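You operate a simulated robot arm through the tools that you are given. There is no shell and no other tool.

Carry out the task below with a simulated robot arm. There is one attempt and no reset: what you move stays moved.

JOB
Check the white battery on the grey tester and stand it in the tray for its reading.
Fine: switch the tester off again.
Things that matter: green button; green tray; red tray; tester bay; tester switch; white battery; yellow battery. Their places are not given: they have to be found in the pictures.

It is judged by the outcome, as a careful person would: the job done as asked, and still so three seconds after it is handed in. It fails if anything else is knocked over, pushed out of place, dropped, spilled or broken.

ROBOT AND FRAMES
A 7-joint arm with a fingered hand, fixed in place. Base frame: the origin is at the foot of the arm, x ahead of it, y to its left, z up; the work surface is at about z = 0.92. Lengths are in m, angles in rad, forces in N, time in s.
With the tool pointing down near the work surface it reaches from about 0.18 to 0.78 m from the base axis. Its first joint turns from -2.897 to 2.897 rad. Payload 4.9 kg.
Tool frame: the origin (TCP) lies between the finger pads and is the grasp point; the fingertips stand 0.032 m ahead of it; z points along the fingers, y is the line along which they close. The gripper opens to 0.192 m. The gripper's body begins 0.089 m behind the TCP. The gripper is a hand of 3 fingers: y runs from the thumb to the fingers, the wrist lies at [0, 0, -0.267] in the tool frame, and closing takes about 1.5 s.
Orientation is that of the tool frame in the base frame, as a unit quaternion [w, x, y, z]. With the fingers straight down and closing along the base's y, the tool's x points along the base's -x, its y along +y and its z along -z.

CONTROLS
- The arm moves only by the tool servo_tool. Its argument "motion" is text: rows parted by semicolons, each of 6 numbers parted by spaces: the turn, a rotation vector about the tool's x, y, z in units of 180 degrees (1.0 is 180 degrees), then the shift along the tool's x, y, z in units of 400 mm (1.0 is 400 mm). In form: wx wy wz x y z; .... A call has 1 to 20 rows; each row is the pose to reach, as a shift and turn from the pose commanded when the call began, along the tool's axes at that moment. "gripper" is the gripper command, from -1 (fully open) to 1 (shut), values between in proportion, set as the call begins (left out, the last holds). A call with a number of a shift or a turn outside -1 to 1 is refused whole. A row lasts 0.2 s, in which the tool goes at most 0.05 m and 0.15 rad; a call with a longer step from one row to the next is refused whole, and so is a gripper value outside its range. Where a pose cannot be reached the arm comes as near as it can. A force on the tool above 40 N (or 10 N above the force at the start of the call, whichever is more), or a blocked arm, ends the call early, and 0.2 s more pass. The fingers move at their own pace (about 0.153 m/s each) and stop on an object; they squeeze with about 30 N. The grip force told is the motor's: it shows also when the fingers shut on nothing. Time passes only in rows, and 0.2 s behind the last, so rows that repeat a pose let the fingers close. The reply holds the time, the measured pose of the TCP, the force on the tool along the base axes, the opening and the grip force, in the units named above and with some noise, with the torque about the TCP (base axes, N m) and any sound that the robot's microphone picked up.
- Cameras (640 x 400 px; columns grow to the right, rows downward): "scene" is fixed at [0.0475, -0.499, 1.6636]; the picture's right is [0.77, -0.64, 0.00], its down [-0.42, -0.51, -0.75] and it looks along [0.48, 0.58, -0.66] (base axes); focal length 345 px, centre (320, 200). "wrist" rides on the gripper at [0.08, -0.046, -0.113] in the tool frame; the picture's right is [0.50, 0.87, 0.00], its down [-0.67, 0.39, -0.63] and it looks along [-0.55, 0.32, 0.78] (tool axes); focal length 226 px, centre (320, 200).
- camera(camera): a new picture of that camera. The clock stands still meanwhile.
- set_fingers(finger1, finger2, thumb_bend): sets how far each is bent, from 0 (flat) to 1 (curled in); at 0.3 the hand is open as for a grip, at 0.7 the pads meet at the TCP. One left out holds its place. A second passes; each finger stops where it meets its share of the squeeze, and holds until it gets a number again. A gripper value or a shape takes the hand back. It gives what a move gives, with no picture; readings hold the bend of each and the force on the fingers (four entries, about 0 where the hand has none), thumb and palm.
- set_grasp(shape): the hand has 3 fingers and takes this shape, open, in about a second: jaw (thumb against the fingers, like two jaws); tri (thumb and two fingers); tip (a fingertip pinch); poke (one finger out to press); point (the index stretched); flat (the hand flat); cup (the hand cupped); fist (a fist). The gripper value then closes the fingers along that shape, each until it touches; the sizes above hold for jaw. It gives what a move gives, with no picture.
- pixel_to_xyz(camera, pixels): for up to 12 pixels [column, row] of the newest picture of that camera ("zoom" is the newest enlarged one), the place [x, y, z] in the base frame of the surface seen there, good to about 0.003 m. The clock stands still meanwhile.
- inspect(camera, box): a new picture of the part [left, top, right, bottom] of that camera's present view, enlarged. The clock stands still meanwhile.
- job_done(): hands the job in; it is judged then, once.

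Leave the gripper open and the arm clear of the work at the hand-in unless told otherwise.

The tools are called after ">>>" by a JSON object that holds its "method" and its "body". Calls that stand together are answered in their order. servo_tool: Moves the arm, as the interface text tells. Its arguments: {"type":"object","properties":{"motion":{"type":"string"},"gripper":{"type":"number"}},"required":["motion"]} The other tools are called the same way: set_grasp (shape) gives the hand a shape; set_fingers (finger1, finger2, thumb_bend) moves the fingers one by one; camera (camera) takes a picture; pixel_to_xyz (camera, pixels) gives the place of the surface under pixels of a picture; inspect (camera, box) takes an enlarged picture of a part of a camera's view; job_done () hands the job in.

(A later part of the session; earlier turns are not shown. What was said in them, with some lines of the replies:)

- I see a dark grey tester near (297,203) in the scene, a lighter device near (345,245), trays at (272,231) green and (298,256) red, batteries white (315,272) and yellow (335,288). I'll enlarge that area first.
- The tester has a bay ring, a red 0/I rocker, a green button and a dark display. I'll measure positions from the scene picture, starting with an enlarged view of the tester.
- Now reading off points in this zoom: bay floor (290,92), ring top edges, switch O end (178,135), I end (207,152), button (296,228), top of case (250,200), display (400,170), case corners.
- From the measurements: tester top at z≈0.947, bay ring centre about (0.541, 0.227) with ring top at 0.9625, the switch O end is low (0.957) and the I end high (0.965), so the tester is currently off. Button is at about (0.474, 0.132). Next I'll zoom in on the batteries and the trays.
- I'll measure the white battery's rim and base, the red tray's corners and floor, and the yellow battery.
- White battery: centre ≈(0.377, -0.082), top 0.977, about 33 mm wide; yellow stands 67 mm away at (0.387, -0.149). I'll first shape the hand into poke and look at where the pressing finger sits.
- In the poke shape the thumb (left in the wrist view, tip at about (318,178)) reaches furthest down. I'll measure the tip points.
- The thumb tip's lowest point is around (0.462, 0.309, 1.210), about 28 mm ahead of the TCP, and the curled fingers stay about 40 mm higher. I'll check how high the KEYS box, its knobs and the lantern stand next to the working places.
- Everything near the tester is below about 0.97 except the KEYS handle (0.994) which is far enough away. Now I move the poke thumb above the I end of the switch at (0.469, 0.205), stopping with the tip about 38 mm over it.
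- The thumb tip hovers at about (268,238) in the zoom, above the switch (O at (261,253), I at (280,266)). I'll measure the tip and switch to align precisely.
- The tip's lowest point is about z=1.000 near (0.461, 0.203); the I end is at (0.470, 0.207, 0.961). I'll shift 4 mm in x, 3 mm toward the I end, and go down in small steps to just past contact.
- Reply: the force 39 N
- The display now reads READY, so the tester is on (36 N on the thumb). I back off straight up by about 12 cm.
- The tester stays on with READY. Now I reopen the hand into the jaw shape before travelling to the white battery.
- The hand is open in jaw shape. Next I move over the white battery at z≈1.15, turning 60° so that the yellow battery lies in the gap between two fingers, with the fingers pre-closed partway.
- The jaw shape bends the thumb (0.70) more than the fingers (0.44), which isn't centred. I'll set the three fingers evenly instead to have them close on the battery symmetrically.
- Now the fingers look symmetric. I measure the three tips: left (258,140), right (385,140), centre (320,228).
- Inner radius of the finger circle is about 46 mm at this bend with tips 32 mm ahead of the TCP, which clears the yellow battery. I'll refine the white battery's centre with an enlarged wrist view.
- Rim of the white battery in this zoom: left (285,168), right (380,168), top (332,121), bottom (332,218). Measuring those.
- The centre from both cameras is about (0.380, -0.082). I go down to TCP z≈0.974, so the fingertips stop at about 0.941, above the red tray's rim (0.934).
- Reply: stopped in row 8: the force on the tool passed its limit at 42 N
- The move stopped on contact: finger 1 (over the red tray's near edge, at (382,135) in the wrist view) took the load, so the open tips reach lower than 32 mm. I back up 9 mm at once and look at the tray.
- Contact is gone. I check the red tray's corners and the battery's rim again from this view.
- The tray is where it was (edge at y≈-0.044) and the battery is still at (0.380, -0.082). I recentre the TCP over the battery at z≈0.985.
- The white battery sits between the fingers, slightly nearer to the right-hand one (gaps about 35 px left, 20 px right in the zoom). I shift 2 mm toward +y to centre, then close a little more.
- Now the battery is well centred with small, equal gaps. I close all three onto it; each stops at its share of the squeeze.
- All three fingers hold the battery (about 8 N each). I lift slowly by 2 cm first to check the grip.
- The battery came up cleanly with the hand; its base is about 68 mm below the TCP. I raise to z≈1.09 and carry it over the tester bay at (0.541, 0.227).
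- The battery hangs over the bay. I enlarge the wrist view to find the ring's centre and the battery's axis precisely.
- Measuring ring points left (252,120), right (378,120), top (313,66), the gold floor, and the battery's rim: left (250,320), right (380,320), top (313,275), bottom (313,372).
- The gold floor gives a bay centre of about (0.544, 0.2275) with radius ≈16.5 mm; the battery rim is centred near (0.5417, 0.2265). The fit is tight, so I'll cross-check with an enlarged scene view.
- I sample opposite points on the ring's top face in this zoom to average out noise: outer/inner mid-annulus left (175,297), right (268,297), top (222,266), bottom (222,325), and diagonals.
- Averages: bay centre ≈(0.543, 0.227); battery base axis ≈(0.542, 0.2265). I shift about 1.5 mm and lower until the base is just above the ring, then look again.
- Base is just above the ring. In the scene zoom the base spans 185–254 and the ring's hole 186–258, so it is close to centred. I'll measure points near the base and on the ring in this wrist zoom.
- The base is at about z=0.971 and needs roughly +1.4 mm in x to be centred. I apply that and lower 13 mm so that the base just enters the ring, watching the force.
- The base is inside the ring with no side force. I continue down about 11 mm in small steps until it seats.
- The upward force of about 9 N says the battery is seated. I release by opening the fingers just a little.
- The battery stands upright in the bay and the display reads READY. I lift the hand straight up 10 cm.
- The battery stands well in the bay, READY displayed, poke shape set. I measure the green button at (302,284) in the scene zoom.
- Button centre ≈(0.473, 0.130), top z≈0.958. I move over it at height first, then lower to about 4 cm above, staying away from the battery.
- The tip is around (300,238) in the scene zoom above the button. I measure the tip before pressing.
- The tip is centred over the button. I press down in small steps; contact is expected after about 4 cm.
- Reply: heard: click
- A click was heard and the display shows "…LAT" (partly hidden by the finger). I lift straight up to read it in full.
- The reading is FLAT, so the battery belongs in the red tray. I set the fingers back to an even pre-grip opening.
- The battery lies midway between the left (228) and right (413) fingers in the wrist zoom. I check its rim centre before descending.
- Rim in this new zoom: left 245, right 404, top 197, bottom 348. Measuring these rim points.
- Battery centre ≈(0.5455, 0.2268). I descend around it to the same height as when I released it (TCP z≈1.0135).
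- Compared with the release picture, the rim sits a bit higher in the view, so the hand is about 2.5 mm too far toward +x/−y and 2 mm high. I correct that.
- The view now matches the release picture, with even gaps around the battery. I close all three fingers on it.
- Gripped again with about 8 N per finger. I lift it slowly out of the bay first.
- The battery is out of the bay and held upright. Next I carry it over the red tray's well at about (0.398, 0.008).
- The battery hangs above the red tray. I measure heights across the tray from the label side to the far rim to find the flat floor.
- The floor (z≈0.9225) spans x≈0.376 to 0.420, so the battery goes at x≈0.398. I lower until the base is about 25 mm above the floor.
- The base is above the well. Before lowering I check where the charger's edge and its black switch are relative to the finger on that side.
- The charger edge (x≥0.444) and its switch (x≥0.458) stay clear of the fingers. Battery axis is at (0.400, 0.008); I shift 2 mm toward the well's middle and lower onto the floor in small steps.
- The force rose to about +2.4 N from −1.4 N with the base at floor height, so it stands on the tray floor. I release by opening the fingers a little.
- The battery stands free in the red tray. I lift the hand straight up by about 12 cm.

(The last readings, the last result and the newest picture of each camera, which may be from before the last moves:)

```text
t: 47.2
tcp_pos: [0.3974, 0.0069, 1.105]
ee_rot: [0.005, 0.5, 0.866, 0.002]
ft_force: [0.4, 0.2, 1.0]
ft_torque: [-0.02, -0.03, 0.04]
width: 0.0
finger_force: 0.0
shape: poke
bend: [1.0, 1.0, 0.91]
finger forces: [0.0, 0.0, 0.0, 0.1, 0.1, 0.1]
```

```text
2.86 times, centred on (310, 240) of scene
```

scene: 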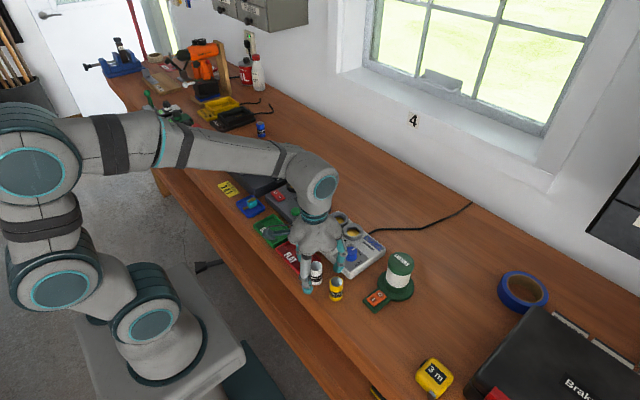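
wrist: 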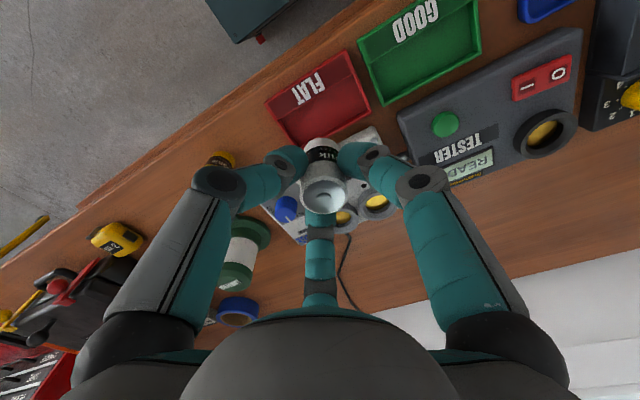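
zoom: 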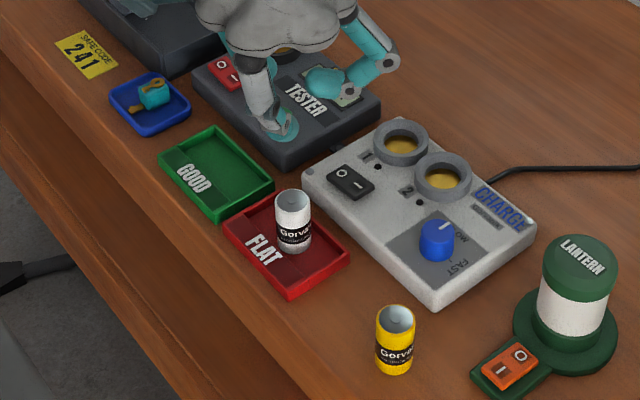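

The white battery stands upright in the FLAT tray; yellow battery untouched. Now to switch the tester off: I move the poke thumb above the O end at about (0.469, 0.238).

>>> {"method": "servo_tool", "body": {"motion": "0 0 0 0.06 0.068 0; 0 0 0 0.13 0.147 0; 0 0 0 0.2 0.226 0; 0 0 0 0.27 0.306 0; 0 0 0 0.34 0.385 0; 0 0 0 0.39 0.442 0; 0 0 0 0.41 0.465 0; 0 0 0 0.41 0.465 0.06; 0 0 0 0.41 0.465 0.12; 0 0 0 0.41 0.465 0.175; 0 0 0 0.41 0.465 0.175"}}

>>> {"method": "camera", "body": {"camera": "wrist"}}

>>> {"method": "inspect", "body": {"camera": "scene", "box": [250, 140, 320, 220]}}

```text
t: 49.6
tcp_pos: [0.4769, 0.2411, 1.038]
ee_rot: [0.005, 0.5, 0.866, 0.002]
ft_force: [0.4, -0.2, -0.1]
ft_torque: [-0.02, 0.01, 0.02]
width: 0.0
finger_force: 0.1
shape: poke
bend: [1.0, 1.0, 0.91]
finger forces: [0.1, 0.0, 0.0, 0.0, 0.1, 0.1]
```

```text
taken
```

wrist: 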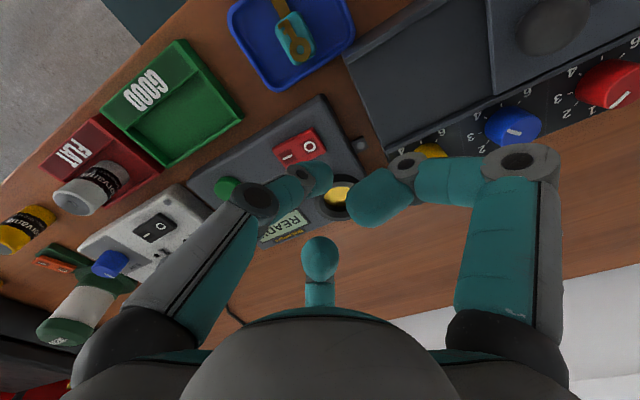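

```text
5.00 times, centred on (285, 180) of scene
```

zoom: 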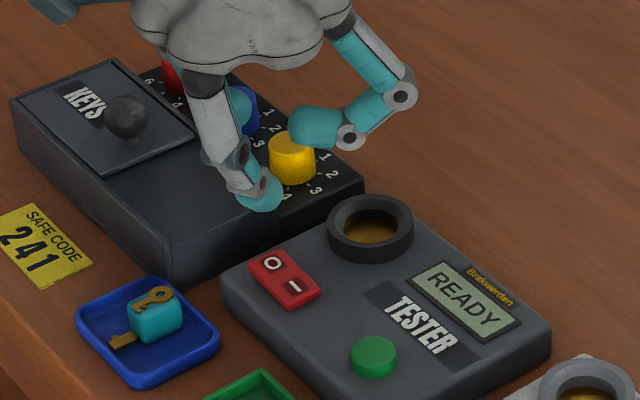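

The tip is at about (262,208) in the scene zoom. I measure the tip and the switch ends to align.

>>> {"method": "pixel_to_xyz", "body": {"camera": "zoom", "pixels": [[262, 208], [252, 200], [275, 203], [262, 195], [271, 264], [293, 285], [258, 262], [285, 262], [303, 290], [282, 275], [247, 190]]}}

>>> {"method": "pixel_to_xyz", "body": {"camera": "wrist", "pixels": [[322, 178], [318, 166], [328, 188], [309, 146], [289, 156], [313, 140], [300, 135], [315, 152], [375, 220], [360, 190]]}}

```text
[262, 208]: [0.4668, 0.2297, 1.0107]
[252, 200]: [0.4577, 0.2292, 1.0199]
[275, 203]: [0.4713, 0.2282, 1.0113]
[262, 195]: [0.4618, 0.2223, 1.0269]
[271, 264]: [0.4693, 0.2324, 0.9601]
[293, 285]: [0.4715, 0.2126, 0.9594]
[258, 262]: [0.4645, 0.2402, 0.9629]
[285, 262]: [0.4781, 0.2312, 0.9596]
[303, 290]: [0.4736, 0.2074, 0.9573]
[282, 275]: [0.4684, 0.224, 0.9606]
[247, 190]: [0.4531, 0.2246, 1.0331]
```

```text
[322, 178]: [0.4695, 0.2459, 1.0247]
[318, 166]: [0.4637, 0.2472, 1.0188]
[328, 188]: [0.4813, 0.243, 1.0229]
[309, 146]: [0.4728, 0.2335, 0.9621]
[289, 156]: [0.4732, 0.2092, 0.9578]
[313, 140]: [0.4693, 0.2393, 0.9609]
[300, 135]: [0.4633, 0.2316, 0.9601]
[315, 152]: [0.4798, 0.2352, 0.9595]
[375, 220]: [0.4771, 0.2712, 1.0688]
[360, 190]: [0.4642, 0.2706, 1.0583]
```

The tip is centred at about (0.469, 0.237) over the raised O end (z≈0.962). I press down in small steps.

>>> {"method": "servo_tool", "body": {"motion": "0 0 0 0.003 0.002 0.05; 0 0 0 0.003 0.002 0.085; 0 0 0 0.003 0.002 0.1; 0 0 0 0.003 0.002 0.107; 0 0 0 0.003 0.002 0.113; 0 0 0 0.003 0.002 0.118; 0 0 0 0.003 0.002 0.122"}}

>>> {"method": "inspect", "body": {"camera": "scene", "box": [250, 140, 320, 220]}}

```text
t: 51.2
tcp_pos: [0.4787, 0.2447, 0.9908]
ee_rot: [0.006, 0.5, 0.866, 0.005]
ft_force: [-4.4, -1.9, 19.8]
ft_torque: [-0.15, 0.05, -0.04]
width: 0.0
finger_force: 0.1
shape: poke
bend: [1.0, 1.0, 0.91]
finger forces: [0.0, 0.0, 0.0, 0.1, 19.4, 0.0]
```

```text
5.00 times, centred on (285, 180) of scene
```

zoom: 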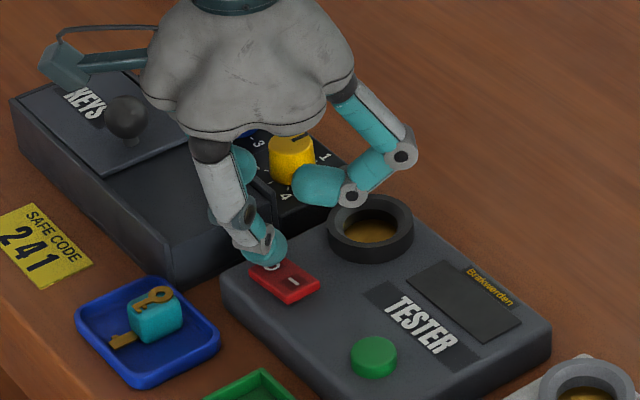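

The display is dark: the tester is off. I lift straight up and away.

>>> {"method": "servo_tool", "body": {"motion": "0 0 0 0 0 -0.03; 0 0 0 0 0 -0.1; 0 0 0 0 0 -0.2; 0 0 0 0 0 -0.3; 0 0 0 0 0 -0.4; 0 0 0 0 0 -0.5; 0 0 0 0 0 -0.5"}}

>>> {"method": "set_grasp", "body": {"shape": "jaw"}}

>>> {"method": "inspect", "body": {"camera": "scene", "box": [210, 140, 420, 310]}}

>>> {"method": "camera", "body": {"camera": "scene"}}

```text
t: 52.8
tcp_pos: [0.4751, 0.2443, 1.1903]
ee_rot: [0.004, 0.5, 0.866, 0.002]
ft_force: [0.1, 0.3, -0.3]
ft_torque: [-0.01, -0.01, 0.01]
width: 0.0
finger_force: 0.1
shape: poke
bend: [1.0, 1.0, 0.91]
finger forces: [0.0, 0.1, 0.0, 0.0, 0.0, 0.0]
```

```text
t: 53.7
tcp_pos: [0.4747, 0.244, 1.1907]
ee_rot: [0.005, 0.501, 0.866, 0.003]
ft_force: [0.4, 0.4, 0.7]
ft_torque: [0.0, 0.01, 0.05]
width: 0.1921
finger_force: 0.0
shape: jaw
bend: [0.3, 0.3, 0.3]
finger forces: [0.0, 0.1, 0.0, 0.0, 0.1, 0.0]
```

```text
2.35 times, centred on (315, 225) of scene
```

zoom: 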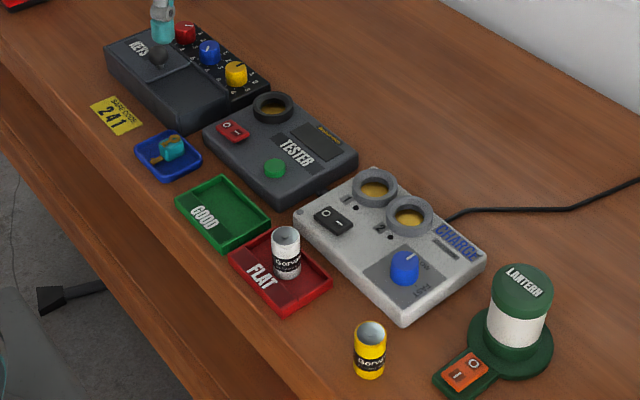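

```text
taken
```

scene: 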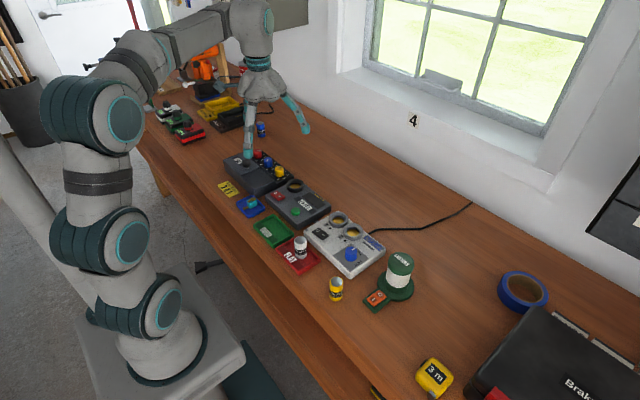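

The tester display is dark, the hand is open and clear. One last close look at the tray and switch before handing in.

>>> {"method": "inspect", "body": {"camera": "scene", "box": [265, 180, 345, 300]}}

>>> {"method": "inspect", "body": {"camera": "scene", "box": [250, 170, 350, 240]}}

```text
3.33 times, centred on (305, 240) of scene
```

zoom: 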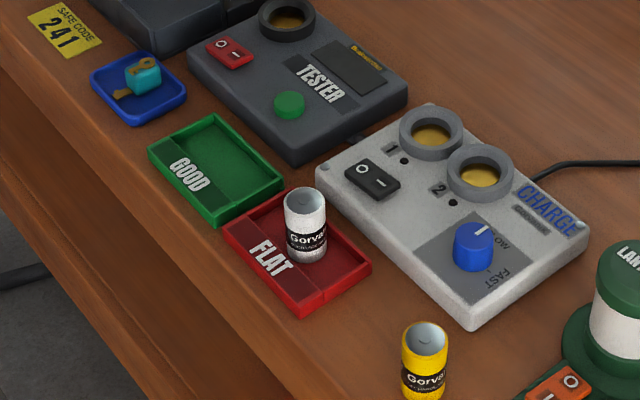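

```text
5.71 times, centred on (300, 205) of scene
```

zoom: 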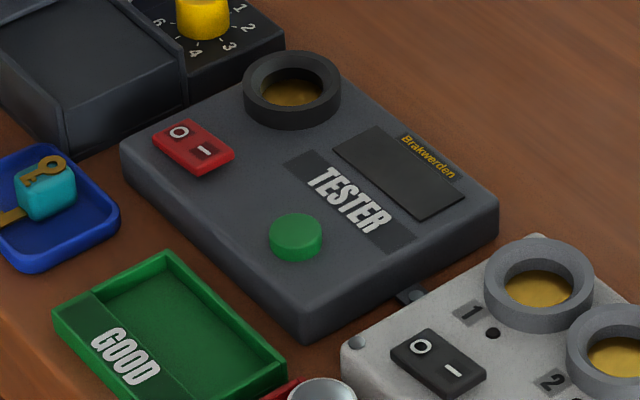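

The white battery stands upright in the red FLAT tray, which matches its reading. The tester is off with its switch in the starting position, and everything else is where it was. I hand the job in.

>>> {"method": "job_done", "body": {}}

```text
The job is handed in.
```

The white battery tested FLAT. It's now standing upright in the red tray, and the tester is switched off again.

While I was going down for the battery, one finger pressed on the edge of the red tray, at about 42 N, and the arm stopped. I backed off and measured the tray again: it hadn't moved, and the last pictures show nothing else knocked or shifted.

The hand is open and the arm is clear of the bench.
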